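You operate a simulated robot arm through the tools that you are given. There is no shell and no other tool.

Carry out the task below with a simulated robot arm. There is one attempt and no reset: what you move stays moved.

Task
Dry tile 62 in the tile box: lid down, FULL, HIGH, dry button.
Fine: a cracked tile; selector at HIGH all the while, slider left at FULL; wait for the ready lamp; the other tiles, controls and both slide plates stay.

The check looks at the end state, three seconds after you hand in, the way a careful person would. Anything else that was tipped, shoved, dropped, spilled or broken makes it a failure. Lids that push on must go on centred and level and be pressed home; caps that screw on are set level and turned clockwise until they are tight.

Robot
A 6-joint arm with a two-finger gripper, fixed in place. Base frame: the origin is on the floor under the middle of its stand, x ahead of it, y to its left, z up. Units: m, degrees, N and s.
It reaches about 1.038 m from its shoulder. Its first joint turns from -166.0 to 166.0 degrees. Payload 1.71 kg.
Tool frame: the origin (TCP) lies between the finger pads and is the grasp point; the fingertips stand 0.02 m ahead of it; z points along the fingers, y is the line along which they close. The gripper opens to 0.096 m; its body begins 0.113 m behind the TCP.
Orientation is that of the tool frame in the base frame, as a unit quaternion [w, x, y, z]. With the fingers straight down and closing along the base's y, the tool's x points along the base's -x, its y along +y and its z along -z.

Tools
- The arm moves only by the tool apply_moves. Its arguments are lists of equal length, an entry for each row: "dp": the shift along the tool's x, y, z in units of 25 mm (1.0 is 25 mm), a list of three; "turn": the turn, a rotation vector about the tool's x, y, z in units of 8 degrees (1.0 is 8 degrees), a list of three; "gripper": the gripper command, from -1 (shut) to 1 (fully open), values between in proportion. In form: {"dp": [[x, y, z], ...], "turn": [[rx, ry, rz], ...], "gripper": [gripper, ...]}. A call has 1 to 20 rows; each row shifts and turns the commanded pose from where the row before left it, along the tool's axes as they then stand. A call with a number of a shift or a turn outside -1 to 1 is refused whole. A row lasts 0.2 s, in which the tool goes at most 0.05 m and 8.6 degrees; a call with a longer step from one row to the next is refused whole, and so is a gripper value outside its range. Where a pose cannot be reached the arm comes as near as it can. A force on the tool above 60 N (or 10 N above the force at the start of the call, whichever is more), or a blocked arm, ends the call early, and 0.2 s more pass. Each finger travels about 0.045 m/s and halts on what it meets, pressing with about 29 N; the grip force reading is that of the motor and also rises with nothing between the fingers. The clock runs only during rows and for 0.2 s after the last one: add rows that do not move to give the fingers time. The reply holds the time, the measured pose of the TCP, the force on the tool along the base axes, the opening and the grip force, in the units named above and with some noise, with the torque about the TCP (base axes, N m) and any sound that the robot's microphone picked up.
- Cameras (640 x 400 px; columns grow to the right, rows downward): "scene" is fixed at [0.0502, -0.6501, 1.3676]; the picture's right is [0.80, -0.60, 0.00], its down [-0.43, -0.57, -0.71] and it looks along [0.43, 0.56, -0.71] (base axes); focal length 214 px, centre (320, 200). "wrist" rides on the gripper at [0.066, 0.014, -0.145] in the tool frame; the picture's right is [-0.21, 0.98, 0.00], its down [-0.88, -0.18, -0.45] and it looks along [-0.44, -0.09, 0.90] (tool axes); focal length 275 px, centre (320, 200). There is no depth. A picture from a camera that has moved, and an enlarged one, comes with that camera's place and axes in the base frame and with its lens.
- snapshot(camera): a new picture of that camera. The clock stands still meanwhile.
- move_column(by): moves the trunk up (or, below 0, down) by that many m; the arm rides with it, the base frame stays. It gives what a move gives, with no picture.
- close_up(camera, box): a new picture of the part [left, top, right, bottom] of that camera's present view, enlarged. The clock stands still meanwhile.
- job_done(): hands the job in; it is judged then, once.

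Nothing tells you positions but the pictures and the camera data. Unless the task says otherwise, let go and move clear before handing in.

The tools are called after "Emit:" as name(argument=value, ...) on one line, values as JSON. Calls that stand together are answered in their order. apply_moves: Moves the arm, as the interface text tells. Its arguments: {"type":"object","properties":{"dp":{"type":"array","items":{"type":"array","items":{"type":"number"}}},"turn":{"type":"array","items":{"type":"array","items":{"type":"number"}}},"gripper":{"type":"array","items":{"type":"number"}}},"required":["dp","turn","gripper"]} The other tools are called the same way: move_column (by) moves the trunk up or down; snapshot (camera) takes a picture; close_up (camera, box) takes an enlarged picture of a part of a camera's view; job_done () hands the job in.

At the start:

```text
time: 0.0
ee_pos: [0.2886, 0.5123, 1.2456]
tcp_rot: [-0.001, 0.0, 1.0, 0.0]
ft_force: [-0.4, -0.5, -0.3]
moment: [0.01, 0.0, 0.0]
gripper_width: 0.0959
grasp_force: 0.1
trunk travel left (down, up): [-0.25, 0.14]
```

scene: 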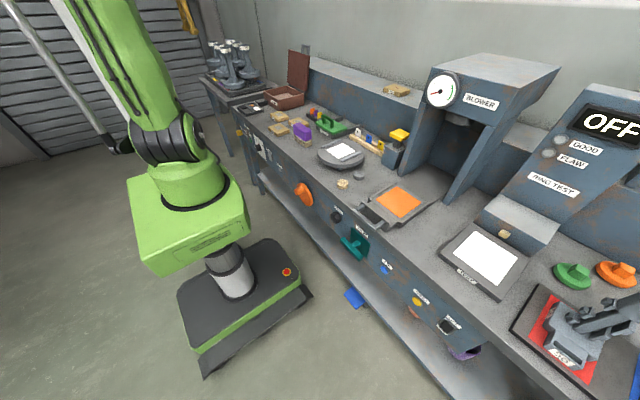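
wrist: 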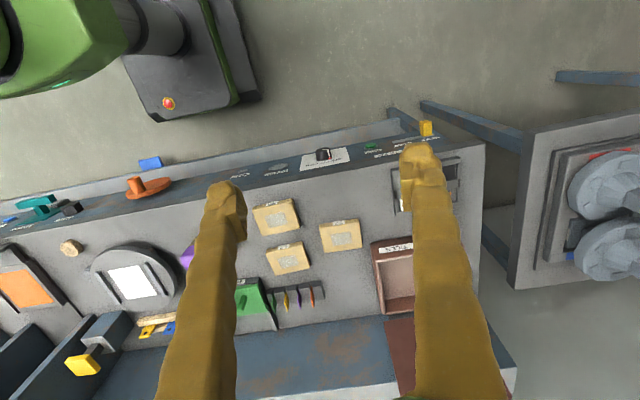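

I see a long workbench with several stations; the tile box with an open lid seems to be at the far left end, with three tiles nearby. I'll take close-ups before moving anything.

Emit:
close_up(camera="scene", box=[200, 40, 360, 140])

Emit:
close_up(camera="scene", box=[230, 90, 390, 190])

Emit:
close_up(camera="wrist", box=[230, 100, 470, 250])

Emit:
close_up(camera="wrist", box=[220, 200, 460, 350])

Emit:
close_up(camera="scene", box=[320, 170, 500, 360])

```text
4.00 times, centred on (280, 90) of scene
camera zoom: at [0.0502, -0.6501, 1.3676], right [0.8, -0.6, 0.0], down [-0.43, -0.57, -0.71], along [0.43, 0.56, -0.71], focal length 858 px, centre (480, 640)
```

zoom: 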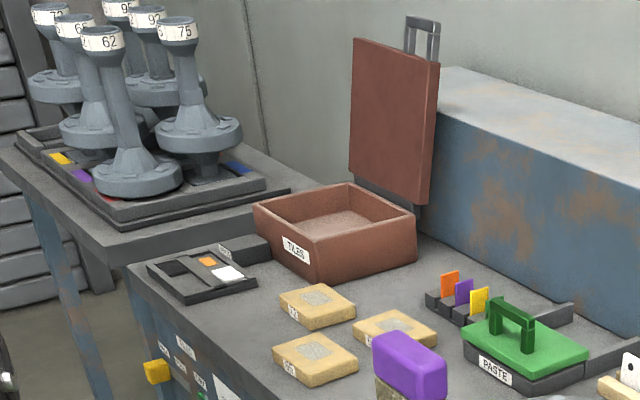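

```text
4.00 times, centred on (310, 140) of scene
camera zoom: at [0.0502, -0.6501, 1.3676], right [0.8, -0.6, 0.0], down [-0.43, -0.57, -0.71], along [0.43, 0.56, -0.71], focal length 858 px, centre (360, 440)
```

zoom: 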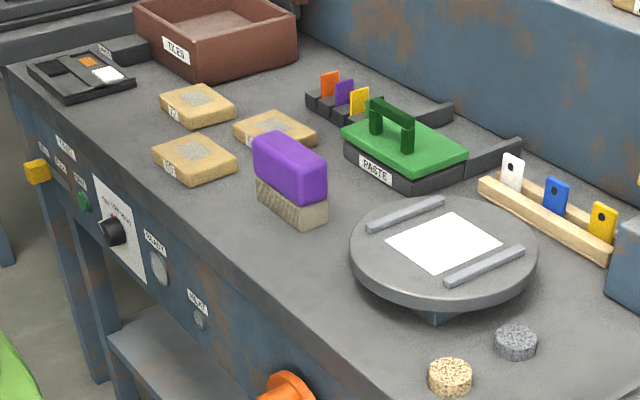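

```text
2.67 times, centred on (350, 175) of wrist
camera zoom: at [0.2236, 0.526, 1.3904], right [0.21, 0.98, 0.0], down [0.88, -0.18, 0.44], along [0.43, -0.09, -0.9], focal length 734 px, centre (240, 267)
```

zoom: 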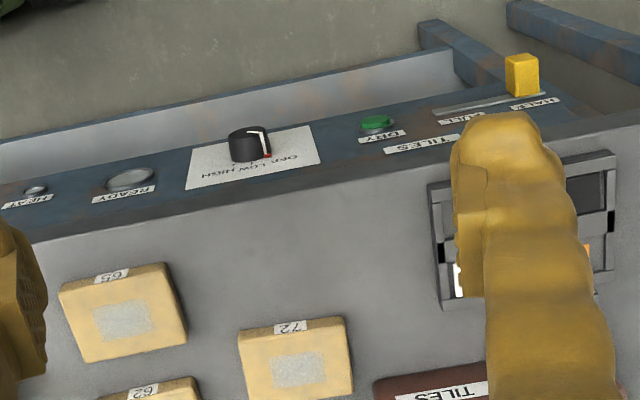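

```text
2.67 times, centred on (340, 275) of wrist
camera zoom: at [0.2236, 0.526, 1.3904], right [0.21, 0.98, 0.0], down [0.88, -0.18, 0.44], along [0.43, -0.09, -0.9], focal length 734 px, centre (267, 0)
```

zoom: 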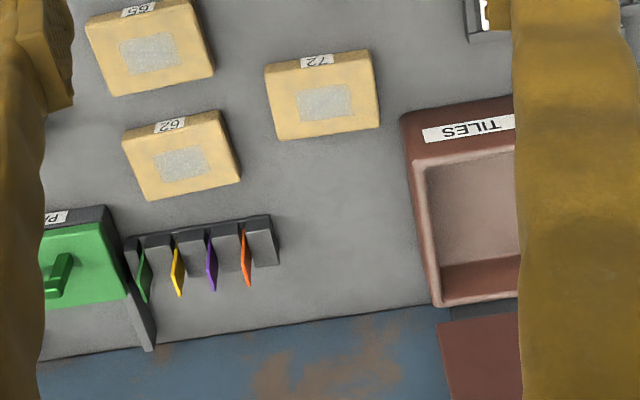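

```text
2.11 times, centred on (410, 265) of scene
camera zoom: at [0.0502, -0.6501, 1.3676], right [0.8, -0.6, 0.0], down [-0.43, -0.57, -0.71], along [0.43, 0.56, -0.71], focal length 452 px, centre (130, 63)
```

zoom: 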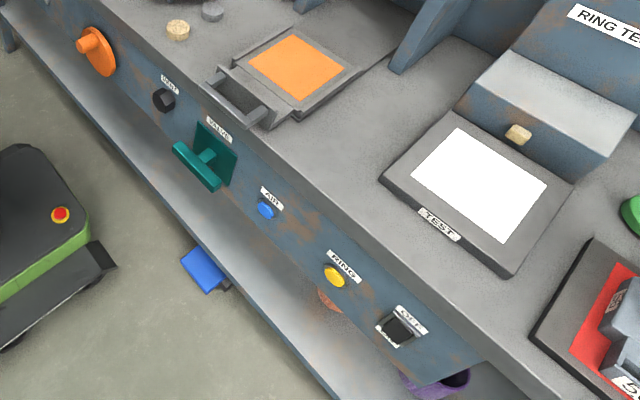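

The tile box (brown, lid standing open at its back) is near (0.76, 0.68). Tile 62 is near (0.66, 0.35), and the front panel carries the slider, DRY button, selector and lamps. I'll move the wrist camera up over this area for better views.

Emit:
apply_moves(dp=[[-1, 0.3, 0], [-1, 0.3, 0], [-1, 0.3, 0], [-1, 0.3, 0], [-1, 0.3, 0], [0, 0, 0]], turn=[[0, 0, 0], [0, 0, 0], [0, 0, 0], [0, 0, 0], [0, 0, 0], [0, 0, 0]], gripper=[1, 1, 1, 1, 1, 1])

Emit:
snapshot(camera="wrist")

Emit:
snapshot(camera="scene")

```text
time: 1.4
ee_pos: [0.3978, 0.5514, 1.2509]
tcp_rot: [0.007, 0.0, 1.0, 0.001]
ft_force: [1.1, 0.9, -0.1]
moment: [-0.02, -0.01, 0.01]
gripper_width: 0.0959
grasp_force: 0.0
trunk travel left (down, up): [-0.25, 0.14]
```

```text
taken
camera wrist: at [0.3294, 0.5636, 1.3948], right [0.21, 0.98, 0.0], down [0.87, -0.18, 0.46], along [0.45, -0.09, -0.89], focal length 275 px, centre (320, 200)
```

wrist: 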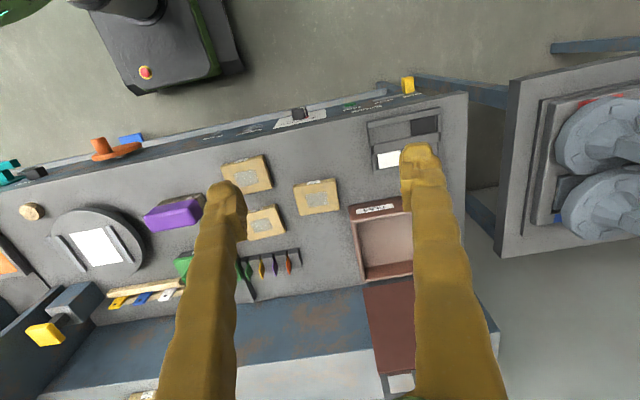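

```text
taken
```

scene: 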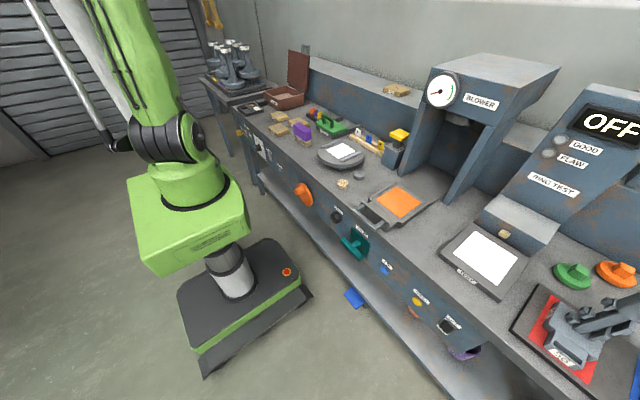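

The handle is a grey loop on the lid's free edge. The arm seems close to its reach at this height, so I'll lower it and move left for a clearer view.

Emit:
apply_moves(dp=[[0, 0, 1], [0, 0, 1], [-0.3, -0.3, 1], [-0.3, -0.3, 1], [0, 0, 0]], turn=[[0, 0, 0], [0, 0, 0], [0, 0, 0], [0, 0, 0], [0, 0, 0]], gripper=[1, 1, 1, 1, 1])

Emit:
snapshot(camera="wrist")

```text
time: 2.6
ee_pos: [0.4116, 0.5345, 1.1522]
tcp_rot: [0.007, -0.001, 1.0, 0.0]
ft_force: [-1.0, -1.3, 0.1]
moment: [0.0, -0.03, 0.02]
gripper_width: 0.0959
grasp_force: 0.1
trunk travel left (down, up): [-0.25, 0.14]
```

```text
taken
camera wrist: at [0.3448, 0.548, 1.2955], right [0.21, 0.98, 0.0], down [0.87, -0.18, 0.46], along [0.45, -0.09, -0.89], focal length 275 px, centre (320, 200)
```

wrist: 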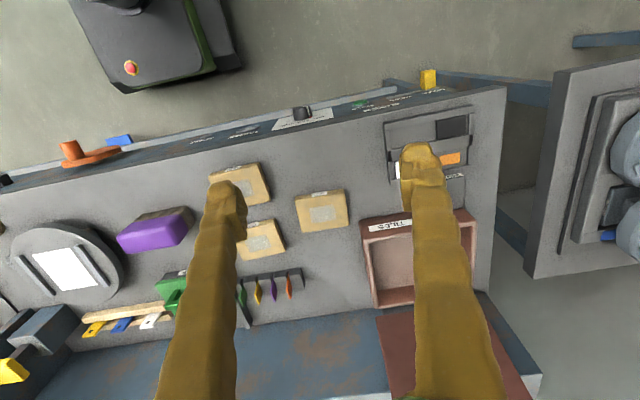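

Emit:
close_up(camera="wrist", box=[200, 150, 360, 250])

Emit:
close_up(camera="wrist", box=[350, 200, 510, 300])

Emit:
close_up(camera="wrist", box=[220, 50, 460, 200])

```text
4.00 times, centred on (280, 200) of wrist
camera zoom: at [0.3448, 0.548, 1.2955], right [0.21, 0.98, 0.0], down [0.87, -0.18, 0.46], along [0.45, -0.09, -0.89], focal length 1101 px, centre (480, 200)
```

zoom: 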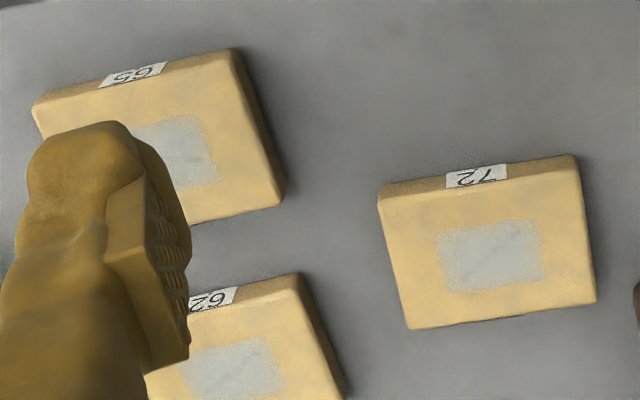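

```text
4.00 times, centred on (430, 250) of wrist
camera zoom: at [0.3448, 0.548, 1.2955], right [0.21, 0.98, 0.0], down [0.87, -0.18, 0.46], along [0.45, -0.09, -0.89], focal length 1101 px, centre (-120, 0)
```

zoom: 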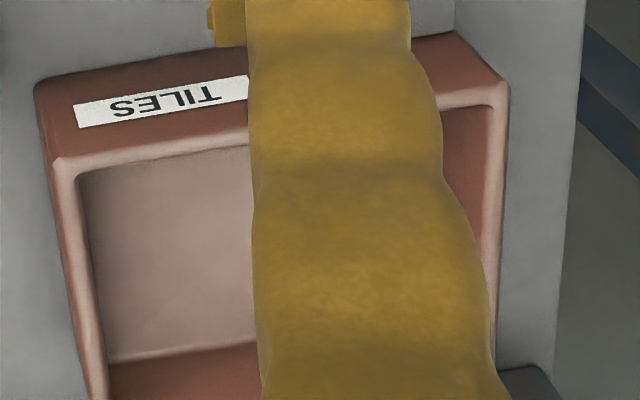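

```text
2.67 times, centred on (340, 125) of wrist
camera zoom: at [0.3448, 0.548, 1.2955], right [0.21, 0.98, 0.0], down [0.87, -0.18, 0.46], along [0.45, -0.09, -0.89], focal length 734 px, centre (267, 400)
```

zoom: 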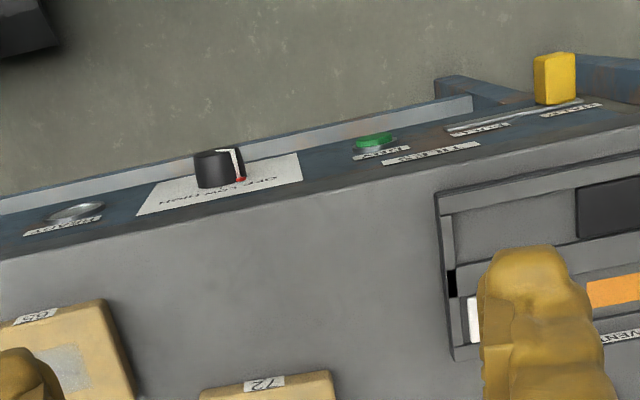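

The lid stands open at its back edge, with its top near (0.89, 0.57–0.78, 1.07) and the handle near (0.89, 0.60, 1.10). That is close to the limit of reach. I'll pitch the tool outward to look at the lid and handle.

Emit:
apply_moves(dp=[[0, 0, 0], [0, 0, 0], [0, 0, 0], [0, 0, 0], [0, 0, 0], [0, 0, 0]], turn=[[0, -1, 0], [0, -1, 0], [0, -1, 0], [0, -1, 0], [0, -1, 0], [0, 0, 0]], gripper=[1, 1, 1, 1, 1, 1])

Emit:
snapshot(camera="wrist")

Emit:
snapshot(camera="scene")

```text
time: 4.0
ee_pos: [0.414, 0.5333, 1.152]
tcp_rot: [0.349, 0.0, 0.937, 0.0]
ft_force: [-0.1, -0.1, 0.1]
moment: [0.02, -0.02, -0.01]
gripper_width: 0.096
grasp_force: 0.0
trunk travel left (down, up): [-0.25, 0.14]
```

```text
taken
camera wrist: at [0.2679, 0.547, 1.2187], right [0.16, 0.98, 0.14], down [0.37, -0.19, 0.91], along [0.92, -0.09, -0.39], focal length 275 px, centre (320, 200)
```

wrist: 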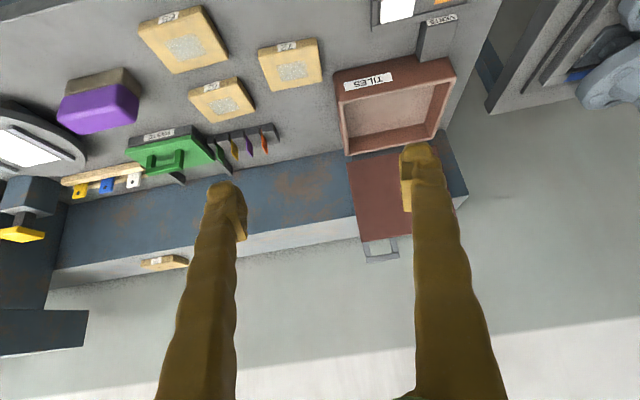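

```text
taken
```

scene: 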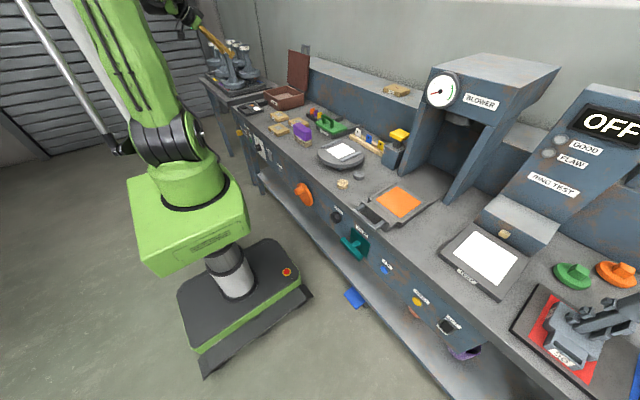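

Emit:
close_up(camera="wrist", box=[310, 40, 490, 280])

Emit:
close_up(camera="scene", box=[260, 40, 340, 115])

```text
1.67 times, centred on (400, 160) of wrist
camera zoom: at [0.2679, 0.547, 1.2187], right [0.16, 0.98, 0.14], down [0.37, -0.19, 0.91], along [0.92, -0.09, -0.39], focal length 459 px, centre (187, 267)
```

zoom: 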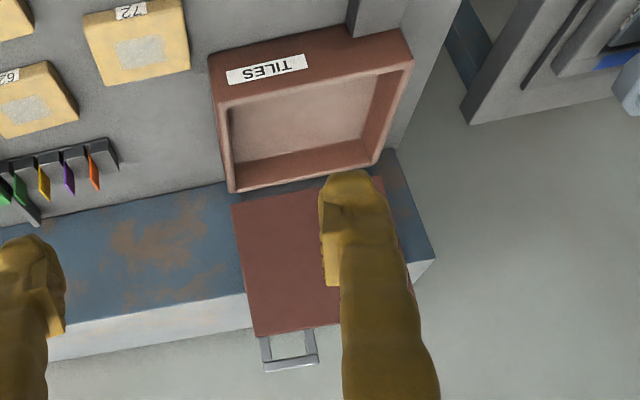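

```text
5.33 times, centred on (300, 78) of scene
camera zoom: at [0.0502, -0.6501, 1.3676], right [0.8, -0.6, 0.0], down [-0.43, -0.57, -0.71], along [0.43, 0.56, -0.71], focal length 1144 px, centre (427, 853)
```

zoom: 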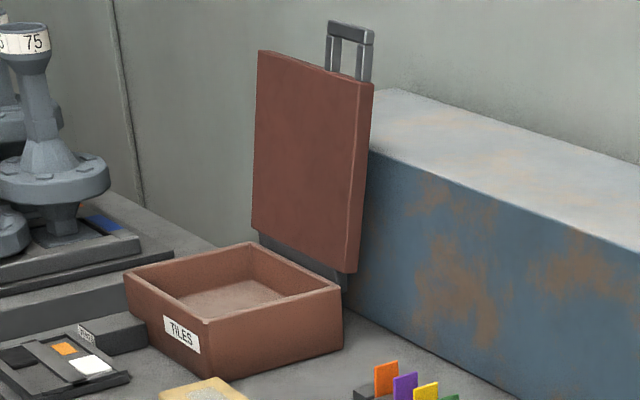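

The handle is a U-loop on the lid's free edge: its bar is at about (0.896, 0.60, 1.116), and the lid leans back about 12°. I'll test the reach by turning the tool horizontal and radial, then extending toward the handle but stopping short of it.

Emit:
apply_moves(dp=[[0, 0, 0], [0, 0, 0], [0, 0, 0], [0, 0, 0], [0, 0, 0], [0, 0, 0], [0, 0, 0], [0, 0, 0], [0, 0, 0], [0, 0, 0], [0, 0, 0]], turn=[[0, -1, 0], [0, -1, 0], [0, -1, 0], [0, -1, 0], [0, -1, 0], [0, -1, 0], [-1, 0, 0], [-1, 0, 0], [-1, 0, 0], [-1, 0, 0], [0, 0, 0]], gripper=[1, 1, 1, 1, 1, 1, 1, 1, 1, 1, 1])

Emit:
snapshot(camera="wrist")

Emit:
snapshot(camera="scene")

```text
time: 6.4
ee_pos: [0.4125, 0.5338, 1.1524]
tcp_rot: [0.672, -0.193, 0.686, 0.198]
ft_force: [-0.2, 0.3, -0.6]
moment: [-0.01, 0.03, 0.04]
gripper_width: 0.0958
grasp_force: 0.1
trunk travel left (down, up): [-0.25, 0.14]
```

```text
taken
camera wrist: at [0.2815, 0.4689, 1.0889], right [-0.52, 0.83, 0.22], down [-0.26, -0.39, 0.88], along [0.82, 0.4, 0.42], focal length 275 px, centre (320, 200)
```

wrist: 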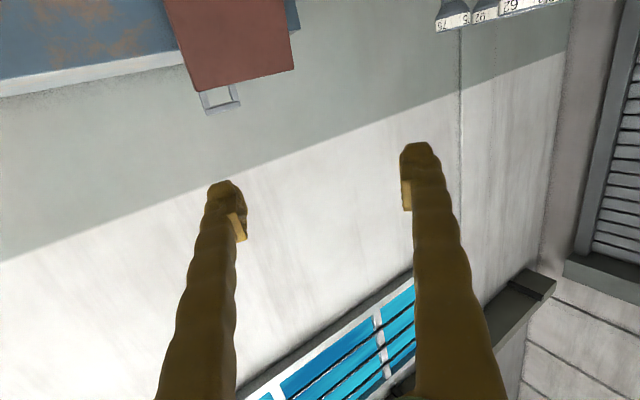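

```text
taken
```

scene: 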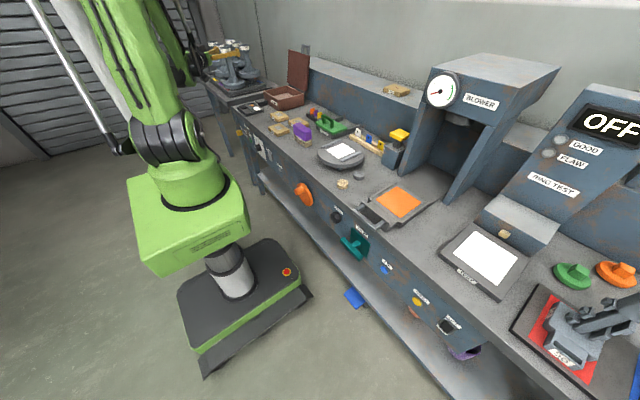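

Emit:
apply_moves(dp=[[0.1, -0.66, 1], [0.1, -0.66, 1], [0.1, -0.66, 1], [0.1, -0.66, 1], [0.1, -0.66, 1], [0.1, -0.66, 1], [0.1, -0.66, 1], [0.1, -0.66, 1], [0.1, -0.66, 1], [0.1, -0.66, 1], [0.1, -0.66, 1], [0.1, -0.66, 1], [0, 0, 0]], turn=[[0, 0, 0], [0, 0, 0], [0, 0, 0], [0, 0, 0], [0, 0, 0], [0, 0, 0], [0, 0, 0], [0, 0, 0], [0, 0, 0], [0, 0, 0], [0, 0, 0], [0, 0, 0], [0, 0, 0]], gripper=[1, 1, 1, 1, 1, 1, 1, 1, 1, 1, 1, 1, 1])

Emit:
snapshot(camera="wrist")

Emit:
snapshot(camera="scene")

```text
time: 9.2
ee_pos: [0.7734, 0.5247, 1.1142]
tcp_rot: [0.671, -0.194, 0.688, 0.198]
ft_force: [0.7, -0.2, -0.7]
moment: [0.02, 0.03, 0.02]
gripper_width: 0.096
grasp_force: 0.0
trunk travel left (down, up): [-0.25, 0.14]
```

```text
taken
camera wrist: at [0.6419, 0.4592, 1.0515], right [-0.52, 0.83, 0.22], down [-0.26, -0.39, 0.88], along [0.82, 0.4, 0.41], focal length 275 px, centre (320, 200)
```

wrist: 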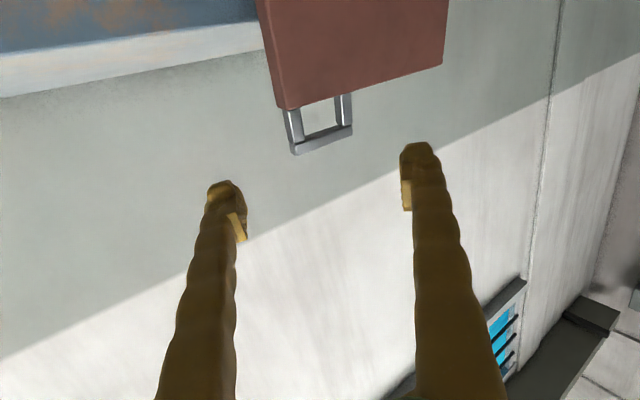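

```text
taken
```

scene: 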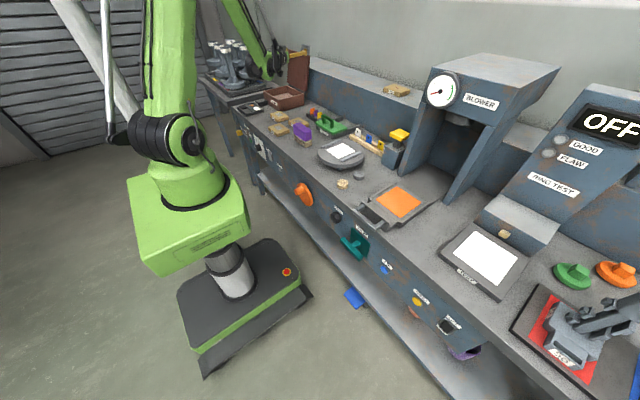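

Emit:
apply_moves(dp=[[0, 0, 0.8], [0, 0, 0.8], [0, 0, 0.8], [0, 0, 0]], turn=[[0, 0, 0], [0, 0, 0], [0, 0, 0], [0, 0, 0]], gripper=[1, 1, 1, 1])

Emit:
snapshot(camera="wrist")

```text
time: 10.2
ee_pos: [0.8232, 0.5578, 1.1128]
tcp_rot: [0.67, -0.194, 0.689, 0.198]
ft_force: [-0.6, 0.2, -0.3]
moment: [0.02, -0.02, -0.01]
gripper_width: 0.0957
grasp_force: 0.1
trunk travel left (down, up): [-0.25, 0.14]
```

```text
taken
camera wrist: at [0.691, 0.4914, 1.0491], right [-0.52, 0.83, 0.22], down [-0.26, -0.39, 0.88], along [0.82, 0.4, 0.41], focal length 275 px, centre (320, 200)
```

wrist: 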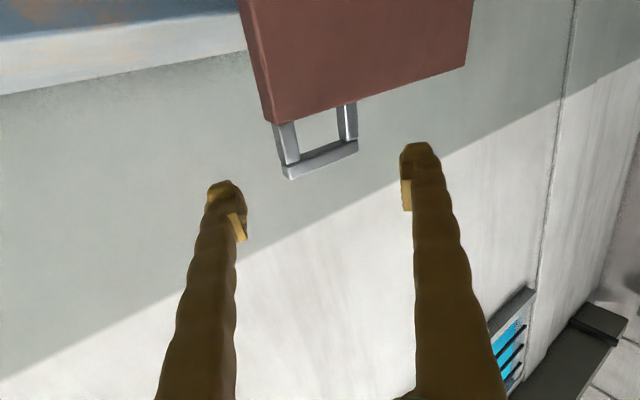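

The arm reaches radius 0.994 without trouble. Pointing the tool straight along +x would put the finger-closing axis parallel to the hinge, so the handle could pivot between the pads. I'll test that orientation here, still short of the handle.

Emit:
apply_moves(dp=[[0, 0, 0], [0, 0, 0], [0, 0, 0], [0, 0, 0], [0, 0, 0]], turn=[[1, 0, 0], [1, 0, 0], [1, 0, 0], [1, 0, 0], [0, 0, 0]], gripper=[1, 1, 1, 1, 1])

Emit:
snapshot(camera="wrist")

Emit:
snapshot(camera="scene")

```text
time: 11.4
ee_pos: [0.8224, 0.558, 1.1126]
tcp_rot: [0.7, 0.0, 0.715, 0.0]
ft_force: [0.1, 0.4, 0.1]
moment: [0.01, -0.05, -0.01]
gripper_width: 0.096
grasp_force: 0.1
trunk travel left (down, up): [-0.25, 0.14]
```

```text
taken
camera wrist: at [0.6747, 0.5719, 1.0493], right [0.01, 0.98, 0.21], down [-0.43, -0.18, 0.89], along [0.9, -0.09, 0.42], focal length 275 px, centre (320, 200)
```

wrist: 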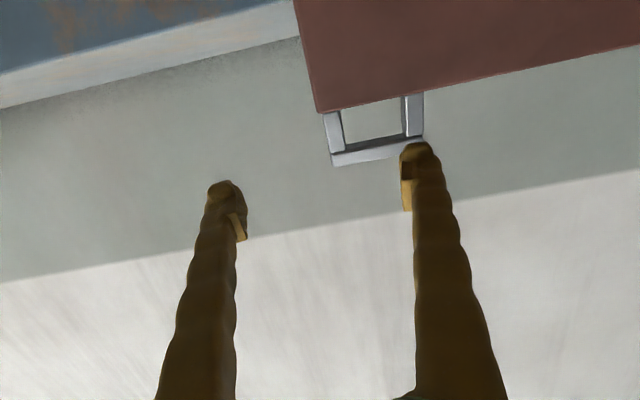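

```text
taken
```

scene: 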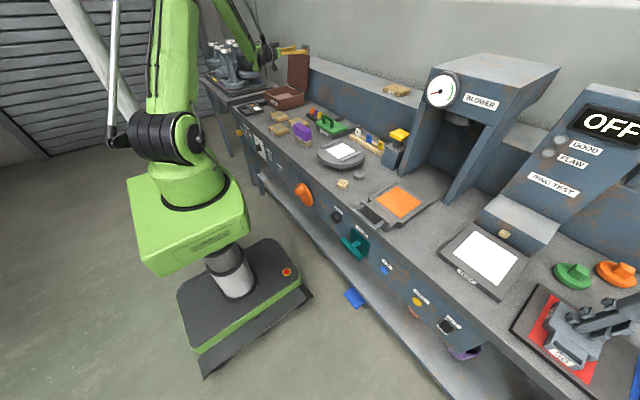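

Emit:
apply_moves(dp=[[0, 0, -0.8], [-0.1, 0.94, 0], [0, 0.94, 0], [0, 0, 0.8], [0, 0, 0.6], [0, 0, 0]], turn=[[0, 0, 0], [0, 0, 0], [0, 0, 0], [0, 0, 0], [0, 0, 0], [0, 0, 0]], gripper=[1, 1, 1, 1, 1, 1])

Emit:
snapshot(camera="wrist")

Emit:
close_up(camera="scene", box=[250, 30, 350, 92])

```text
time: 12.8
ee_pos: [0.8371, 0.6052, 1.1149]
tcp_rot: [0.7, 0.001, 0.714, 0.0]
ft_force: [-1.6, -0.1, -0.2]
moment: [0.02, -0.01, 0.04]
gripper_width: 0.0959
grasp_force: 0.0
trunk travel left (down, up): [-0.25, 0.14]
```

```text
taken
camera wrist: at [0.6895, 0.6193, 1.0509], right [0.0, 0.98, 0.21], down [-0.43, -0.19, 0.89], along [0.9, -0.09, 0.42], focal length 275 px, centre (320, 200)
```

wrist: 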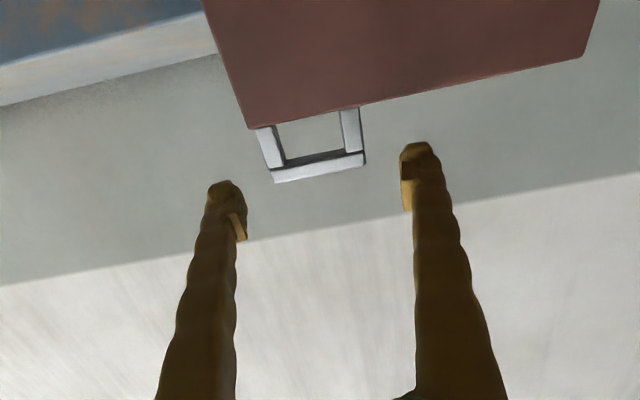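

```text
6.40 times, centred on (300, 61) of scene
camera zoom: at [0.0502, -0.6501, 1.3676], right [0.8, -0.6, 0.0], down [-0.43, -0.57, -0.71], along [0.43, 0.56, -0.71], focal length 1373 px, centre (448, 1090)
```

zoom: 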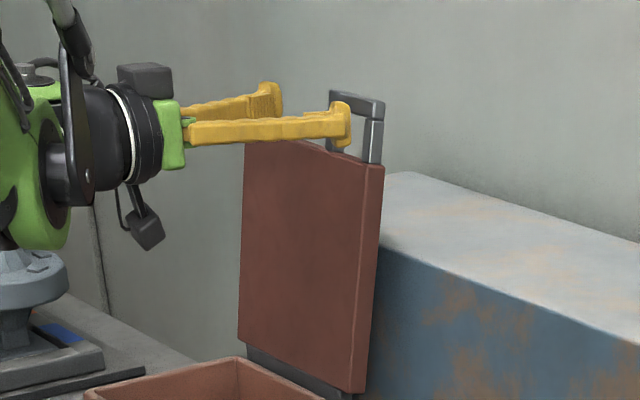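

Emit:
apply_moves(dp=[[0, -0.08, 0.6], [-0.1, 0, 0.6], [0, 0, 0.5], [0, 0, 0]], turn=[[0, 0, 0], [0, 0, 0], [0, 0, 0], [0, 0, 0]], gripper=[1, 1, 1, 1])

Emit:
snapshot(camera="wrist")

Emit:
close_up(camera="scene", box=[250, 30, 350, 92])

```text
time: 13.8
ee_pos: [0.8795, 0.6036, 1.1172]
tcp_rot: [0.699, 0.0, 0.715, 0.0]
ft_force: [0.4, -0.4, -0.7]
moment: [0.01, 0.01, 0.02]
gripper_width: 0.0961
grasp_force: 0.0
trunk travel left (down, up): [-0.25, 0.14]
```

```text
taken
camera wrist: at [0.7332, 0.6165, 1.0537], right [0.0, 0.98, 0.21], down [-0.43, -0.19, 0.89], along [0.9, -0.09, 0.42], focal length 275 px, centre (320, 200)
```

wrist: 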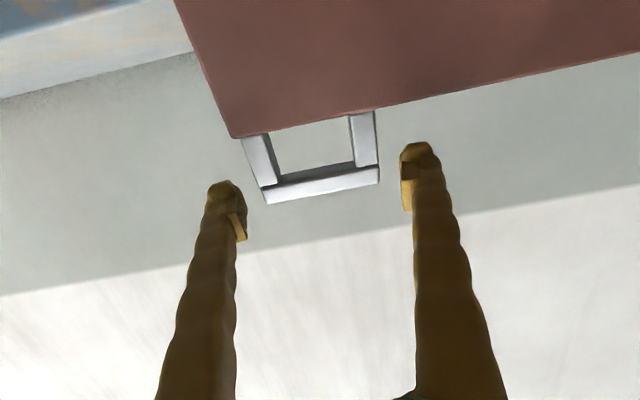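

```text
6.40 times, centred on (300, 61) of scene
camera zoom: at [0.0502, -0.6501, 1.3676], right [0.8, -0.6, 0.0], down [-0.43, -0.57, -0.71], along [0.43, 0.56, -0.71], focal length 1373 px, centre (448, 1090)
```

zoom: 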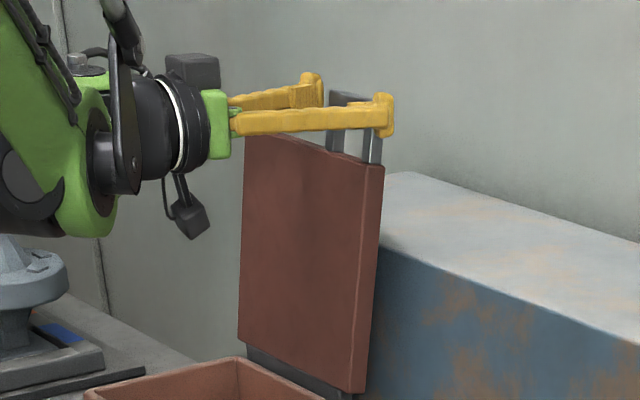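

The handle is reachable with the tool pointing along +x, so the lid can be closed that way later. Now I'll back out and turn the tool downward with the fingers closing along x, to check the tiles and the reach into the box.

Emit:
apply_moves(dp=[[0, 0, -1], [0, 0, -1], [0, 0, -1], [0, 0, -1], [0, 0, -1], [0, 0, -1], [0, 0, -1], [0, 0, -1], [0.35, -0.9, -0.3], [0.35, -0.9, -0.3], [0.35, -0.9, -0.3], [0.35, -0.9, -0.3], [0.35, -0.9, -0.3], [0.35, -0.9, -0.3], [0.35, -0.9, -0.3], [0.35, -0.9, -0.3], [0, 0, 0]], turn=[[0, 0, 0], [0, 0, 0], [0, 0, 0], [0, 0, 0], [0, 0, 0], [0, 0, 0], [0, 0, 0], [0, 0, 0], [0, 0, 0], [0, 0, 0], [0, 0, 0], [0, 0, 0], [0, 0, 0], [0, 0, 0], [0, 0, 0], [0, 0, 0], [0, 0, 0]], gripper=[1, 1, 1, 1, 1, 1, 1, 1, 1, 1, 1, 1, 1, 1, 1, 1, 1])

Emit:
apply_moves(dp=[[0, 0, 0], [0, 0, 0], [0, 0, 0], [0, 0, 0], [0, 0, 0], [0, 0, 0], [0, 0, 0], [0, 0, 0], [0, 0, 0], [0, 0, 0], [0, 0, 0], [0, 0, 0]], turn=[[0, 1, 0], [0, 1, 0], [0, 1, 0], [0, 1, 0], [0, 1, 0], [0, 1, 0], [0, 1, 0], [0, 1, 0], [0, 1, 0], [0, 1, 0], [0, 1, 0], [0, 0, 0]], gripper=[1, 1, 1, 1, 1, 1, 1, 1, 1, 1, 1, 1])

Emit:
snapshot(camera="wrist")

Emit:
snapshot(camera="scene")

```text
time: 17.4
ee_pos: [0.6191, 0.4204, 1.0526]
tcp_rot: [0.7, 0.0, 0.714, 0.0]
ft_force: [0.8, 0.1, 0.1]
moment: [-0.01, 0.03, -0.04]
gripper_width: 0.0961
grasp_force: 0.1
trunk travel left (down, up): [-0.25, 0.14]
```

```text
time: 20.0
ee_pos: [0.6189, 0.4239, 1.0519]
tcp_rot: [0.005, 0.0, 1.0, 0.0]
ft_force: [-0.4, 0.2, 0.3]
moment: [-0.02, 0.06, -0.02]
gripper_width: 0.0959
grasp_force: 0.0
trunk travel left (down, up): [-0.25, 0.14]
```

```text
taken
camera wrist: at [0.5507, 0.4362, 1.1948], right [0.21, 0.98, 0.0], down [0.87, -0.18, 0.45], along [0.45, -0.09, -0.89], focal length 275 px, centre (320, 200)
```

wrist: 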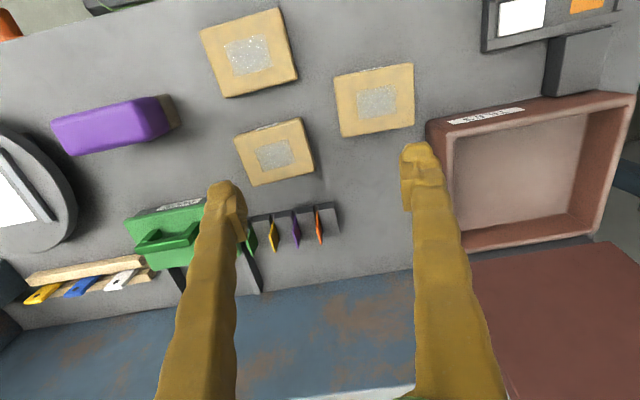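

```text
taken
```

scene: 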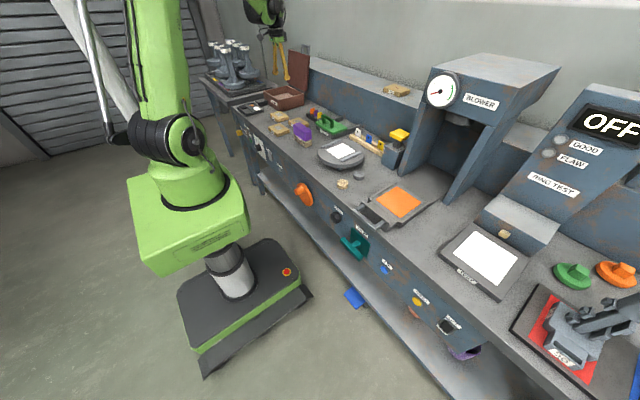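

Emit:
close_up(camera="wrist", box=[180, 0, 420, 200])

Emit:
close_up(camera="wrist", box=[225, 105, 325, 195])

Emit:
close_up(camera="wrist", box=[420, 70, 640, 270])

```text
2.00 times, centred on (300, 100) of wrist
camera zoom: at [0.5507, 0.4362, 1.1948], right [0.21, 0.98, 0.0], down [0.87, -0.18, 0.45], along [0.45, -0.09, -0.89], focal length 551 px, centre (360, 400)
```

zoom: 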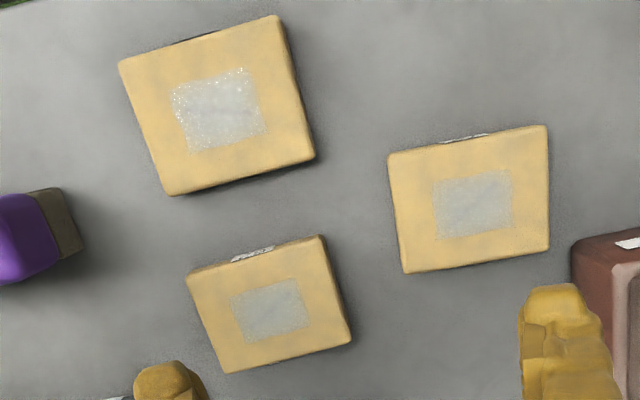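

```text
4.44 times, centred on (275, 150) of wrist
camera zoom: at [0.5507, 0.4362, 1.1948], right [0.21, 0.98, 0.0], down [0.87, -0.18, 0.45], along [0.45, -0.09, -0.89], focal length 1224 px, centre (520, 422)
```

zoom: 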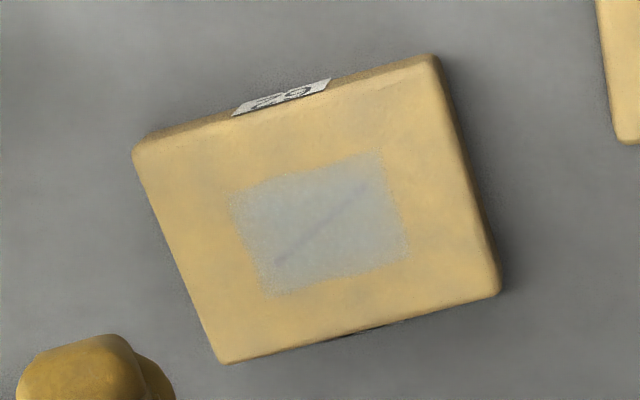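

```text
2.00 times, centred on (530, 170) of wrist
camera zoom: at [0.5507, 0.4362, 1.1948], right [0.21, 0.98, 0.0], down [0.87, -0.18, 0.45], along [0.45, -0.09, -0.89], focal length 551 px, centre (-100, 260)
```

zoom: 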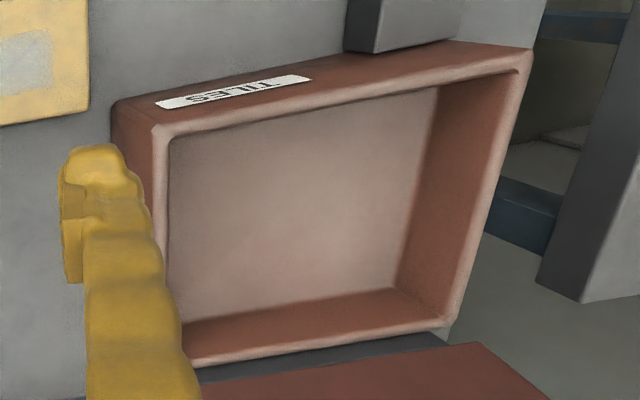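

Tile 62 is at about (0.656, 0.350), top z≈0.816, roughly 0.076×0.098 m and rotated about 3°. The gap to tile 65 is about 45 mm. I'll yaw the tool so the fingers close along x.

Emit:
apply_moves(dp=[[0, 0, 0], [0, 0, 0], [0, 0, 0], [0, 0, 0], [0, 0, 0], [0, 0, 0], [0, 0, 0], [0, 0, 0], [0, 0, 0], [0, 0, 0], [0, 0, 0], [0, 0, 0]], turn=[[0, 0, 1], [0, 0, 1], [0, 0, 1], [0, 0, 1], [0, 0, 1], [0, 0, 1], [0, 0, 1], [0, 0, 1], [0, 0, 1], [0, 0, 1], [0, 0, 1], [0, 0, 0]], gripper=[1, 1, 1, 1, 1, 1, 1, 1, 1, 1, 1, 1])

Emit:
snapshot(camera="wrist")

Emit:
snapshot(camera="scene")

```text
time: 22.6
ee_pos: [0.6183, 0.4223, 1.0521]
tcp_rot: [0.005, 0.696, 0.718, 0.005]
ft_force: [-0.3, 0.0, 0.3]
moment: [0.0, -0.03, 0.02]
gripper_width: 0.0961
grasp_force: 0.0
trunk travel left (down, up): [-0.25, 0.14]
```

```text
taken
camera wrist: at [0.6279, 0.488, 1.1967], right [0.98, -0.17, 0.01], down [-0.16, -0.88, 0.44], along [-0.07, -0.44, -0.9], focal length 275 px, centre (320, 200)
```

wrist: 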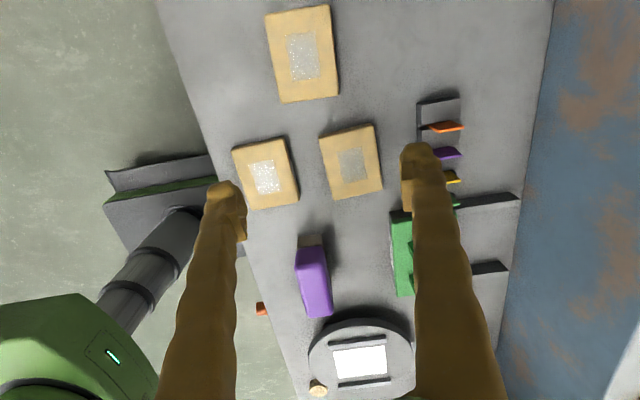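

```text
taken
```

scene: 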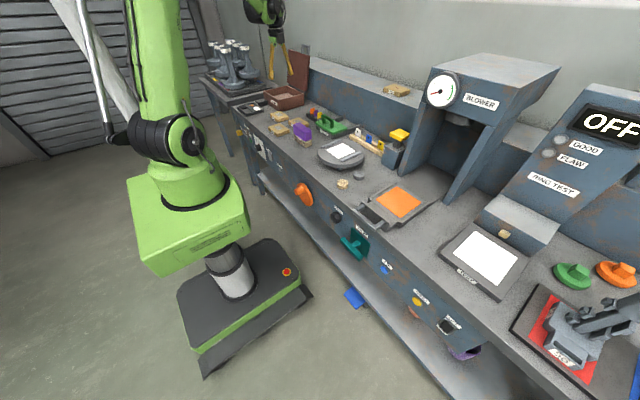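

Emit:
apply_moves(dp=[[0, 0, 0], [0, 0, 0], [0, 0, 0], [0, 0, 0], [0.85, 0.55, 0.9], [0.85, 0.55, 0.9], [0.85, 0.55, 0.9], [0.85, 0.55, 0.9], [0.85, 0.55, 0.9], [0.85, 0.55, 0.9], [0, 0, 0]], turn=[[0.1, 1, 0], [0, 1, 0], [0, 1, 0], [0, 0.75, 0], [0, 0, 0], [0, 0, 0], [0, 0, 0], [0, 0, 0], [0, 0, 0], [0, 0, 0], [0, 0, 0]], gripper=[1, 1, 1, 1, 1, 1, 1, 1, 1, 1, 1])

Emit:
snapshot(camera="wrist")

Emit:
snapshot(camera="scene")

```text
time: 25.0
ee_pos: [0.6924, 0.603, 0.996]
tcp_rot: [-0.186, 0.671, 0.695, 0.179]
ft_force: [0.0, 0.4, 0.1]
moment: [-0.05, 0.03, -0.02]
gripper_width: 0.0962
grasp_force: 0.0
trunk travel left (down, up): [-0.25, 0.14]
```

```text
taken
camera wrist: at [0.7069, 0.5887, 1.1533], right [0.98, -0.14, -0.1], down [-0.15, -0.99, -0.05], along [-0.09, 0.07, -0.99], focal length 275 px, centre (320, 200)
```

wrist: 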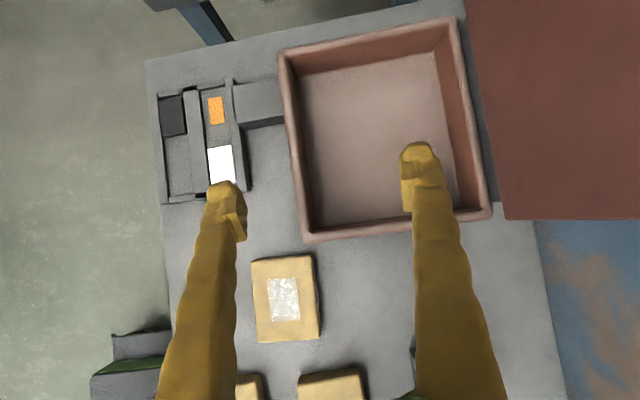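

```text
taken
```

scene: 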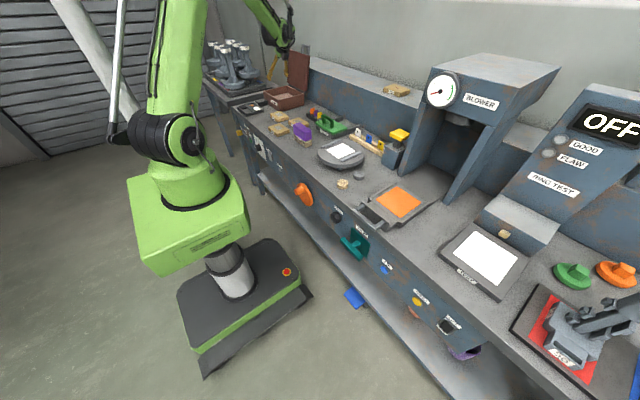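

This is a good overhead view: the box spans x 0.658–0.847 and y 0.569–0.774, with its rim at z≈0.867. I'll check reach above the box centre with this 30° tilt.

Emit:
apply_moves(dp=[[0.39, 0.83, 0.93], [0.39, 0.83, 0.93], [0.39, 0.83, 0.93], [0, 0, 0]], turn=[[0, 0, 0], [0, 0, 0], [0, 0, 0], [0, 0, 0]], gripper=[1, 1, 1, 1])

Emit:
snapshot(camera="wrist")

Emit:
close_up(camera="scene", box=[200, 0, 360, 120])

```text
time: 26.0
ee_pos: [0.7557, 0.6663, 0.9518]
tcp_rot: [-0.187, 0.67, 0.695, 0.179]
ft_force: [0.0, 0.7, 0.0]
moment: [-0.05, 0.0, -0.03]
gripper_width: 0.0959
grasp_force: 0.1
trunk travel left (down, up): [-0.25, 0.14]
```

```text
taken
camera wrist: at [0.7689, 0.6508, 1.1089], right [0.98, -0.14, -0.1], down [-0.15, -0.99, -0.05], along [-0.1, 0.07, -0.99], focal length 275 px, centre (320, 200)
```

wrist: 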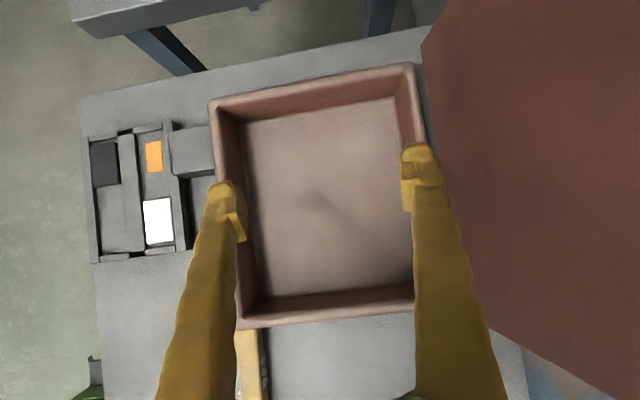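

```text
3.33 times, centred on (280, 60) of scene
camera zoom: at [0.0502, -0.6501, 1.3676], right [0.8, -0.6, 0.0], down [-0.43, -0.57, -0.71], along [0.43, 0.56, -0.71], focal length 715 px, centre (453, 667)
```

zoom: 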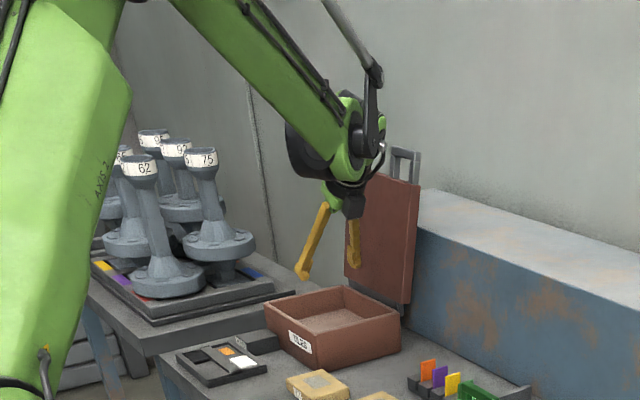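

Reach into the box is fine with a 30° tilt. Next I'll hover above tile 62 in this same orientation and check alignment.

Emit:
apply_moves(dp=[[-0.903, -0.37, -0.519], [-0.903, -0.37, -0.519], [-0.903, -0.37, -0.519], [-0.903, -0.37, -0.519], [-0.903, -0.37, -0.519], [-0.903, -0.37, -0.519], [-0.903, -0.37, -0.519], [-0.903, -0.37, -0.519], [-0.903, -0.37, -0.519], [-0.903, -0.37, -0.519], [-0.903, -0.37, -0.519], [-0.903, -0.37, -0.519], [0, 0, 0]], turn=[[0, 0, 0], [0, 0, 0], [0, 0, 0], [0, 0, 0], [0, 0, 0], [0, 0, 0], [0, 0, 0], [0, 0, 0], [0, 0, 0], [0, 0, 0], [0, 0, 0], [0, 0, 0], [0, 0, 0]], gripper=[1, 1, 1, 1, 1, 1, 1, 1, 1, 1, 1, 1, 1])

Emit:
snapshot(camera="wrist")

Emit:
close_up(camera="scene", box=[220, 50, 380, 170])

```text
time: 28.8
ee_pos: [0.6566, 0.347, 0.9528]
tcp_rot: [-0.186, 0.67, 0.696, 0.179]
ft_force: [0.4, -0.7, -0.2]
moment: [-0.02, -0.03, -0.05]
gripper_width: 0.0961
grasp_force: 0.0
trunk travel left (down, up): [-0.25, 0.14]
```

```text
taken
camera wrist: at [0.6707, 0.3319, 1.1103], right [0.98, -0.14, -0.1], down [-0.15, -0.99, -0.05], along [-0.09, 0.07, -0.99], focal length 275 px, centre (320, 200)
```

wrist: 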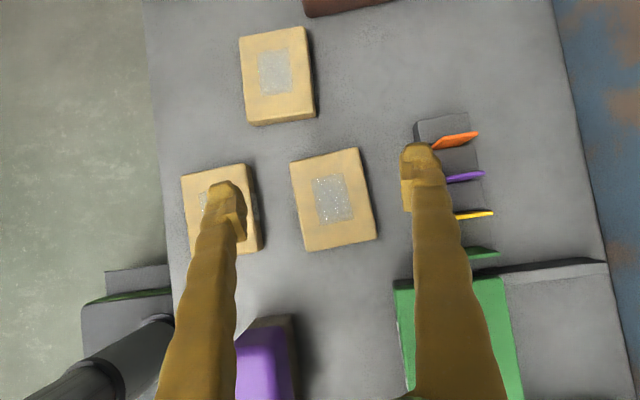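

```text
3.33 times, centred on (300, 110) of scene
camera zoom: at [0.0502, -0.6501, 1.3676], right [0.8, -0.6, 0.0], down [-0.43, -0.57, -0.71], along [0.43, 0.56, -0.71], focal length 715 px, centre (387, 500)
```

zoom: 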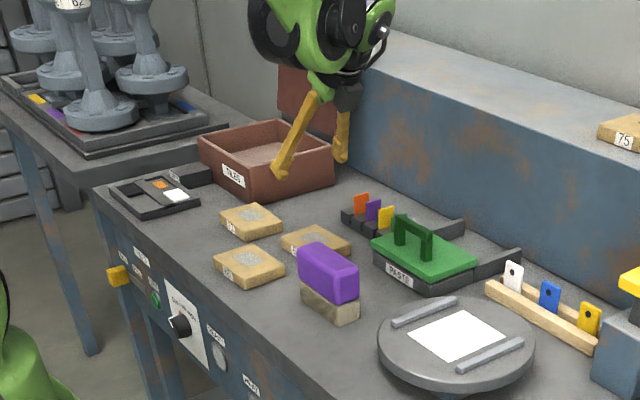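

Alignment is good, with the tile centred at (0.656, 0.350) between the fingers. I'll descend to just above the tile.

Emit:
apply_moves(dp=[[-0.45, 0, 0.83], [-0.45, 0, 0.83], [-0.45, 0, 0.83], [-0.45, 0, 0.83], [-0.45, 0, 0.83], [0, 0, 0]], turn=[[0, 0, 0], [0, 0, 0], [0, 0, 0], [0, 0, 0], [0, 0, 0], [0, 0, 0]], gripper=[1, 1, 1, 1, 1, 1])

Emit:
snapshot(camera="wrist")

Emit:
close_up(camera="scene", box=[240, 80, 360, 170])

```text
time: 30.2
ee_pos: [0.6557, 0.3519, 0.8341]
tcp_rot: [-0.186, 0.671, 0.695, 0.181]
ft_force: [-0.1, -0.4, -0.1]
moment: [0.04, 0.04, 0.02]
gripper_width: 0.0959
grasp_force: 0.0
trunk travel left (down, up): [-0.25, 0.14]
```

```text
taken
camera wrist: at [0.6707, 0.3357, 0.9908], right [0.98, -0.14, -0.1], down [-0.15, -0.99, -0.05], along [-0.09, 0.07, -0.99], focal length 275 px, centre (320, 200)
```

wrist: 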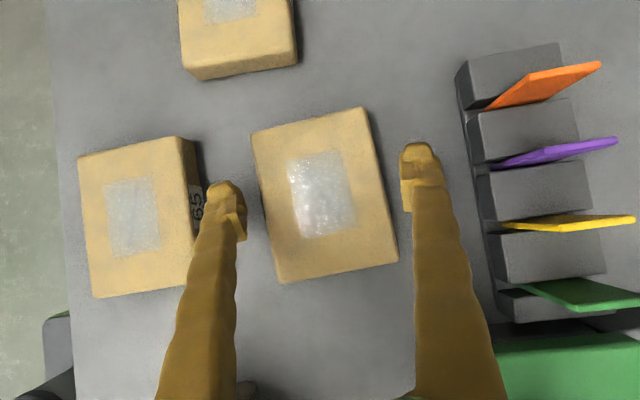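

```text
4.44 times, centred on (300, 125) of scene
camera zoom: at [0.0502, -0.6501, 1.3676], right [0.8, -0.6, 0.0], down [-0.43, -0.57, -0.71], along [0.43, 0.56, -0.71], focal length 953 px, centre (409, 533)
```

zoom: 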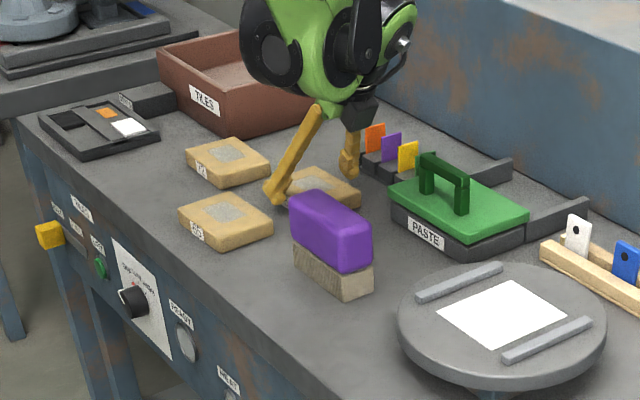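

Emit:
apply_moves(dp=[[-0.35, 0, 0.445], [0, 0, 0], [0, 0, 0], [0, 0, 0], [0, 0, 0], [0, 0, 0]], turn=[[0, 0, 0], [0, 0, 0], [0, 0, 0], [0, 0, 0], [0, 0, 0], [0, 0, 0]], gripper=[1, 1, -0.2, -0.2, -0.2, -0.2])

Emit:
snapshot(camera="wrist")

Emit:
close_up(camera="scene", box=[240, 80, 360, 170])

```text
time: 31.6
ee_pos: [0.6571, 0.3489, 0.8195]
tcp_rot: [-0.186, 0.671, 0.695, 0.179]
ft_force: [0.6, -1.1, 0.5]
moment: [-0.08, -0.05, 0.0]
gripper_width: 0.0819
grasp_force: 28.3
trunk travel left (down, up): [-0.25, 0.14]
```

```text
taken
camera wrist: at [0.6702, 0.3337, 0.9772], right [0.98, -0.14, -0.1], down [-0.15, -0.99, -0.05], along [-0.09, 0.07, -0.99], focal length 275 px, centre (320, 200)
```

wrist: 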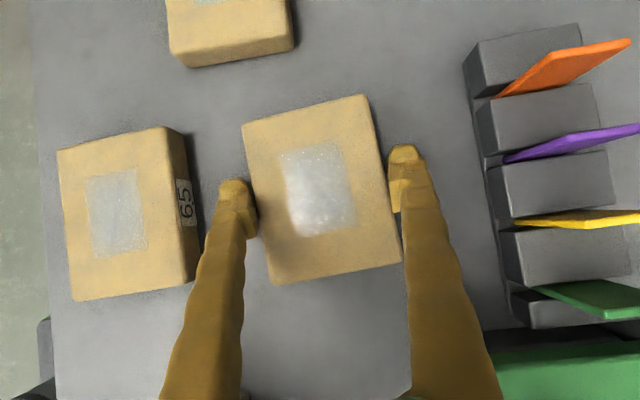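

```text
4.44 times, centred on (300, 125) of scene
camera zoom: at [0.0502, -0.6501, 1.3676], right [0.8, -0.6, 0.0], down [-0.43, -0.57, -0.71], along [0.43, 0.56, -0.71], focal length 953 px, centre (409, 533)
```

zoom: 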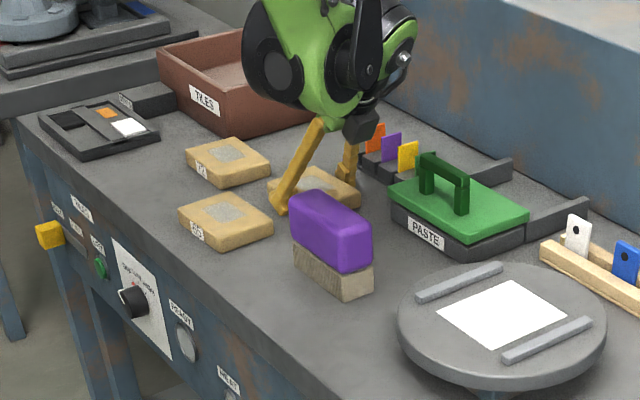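

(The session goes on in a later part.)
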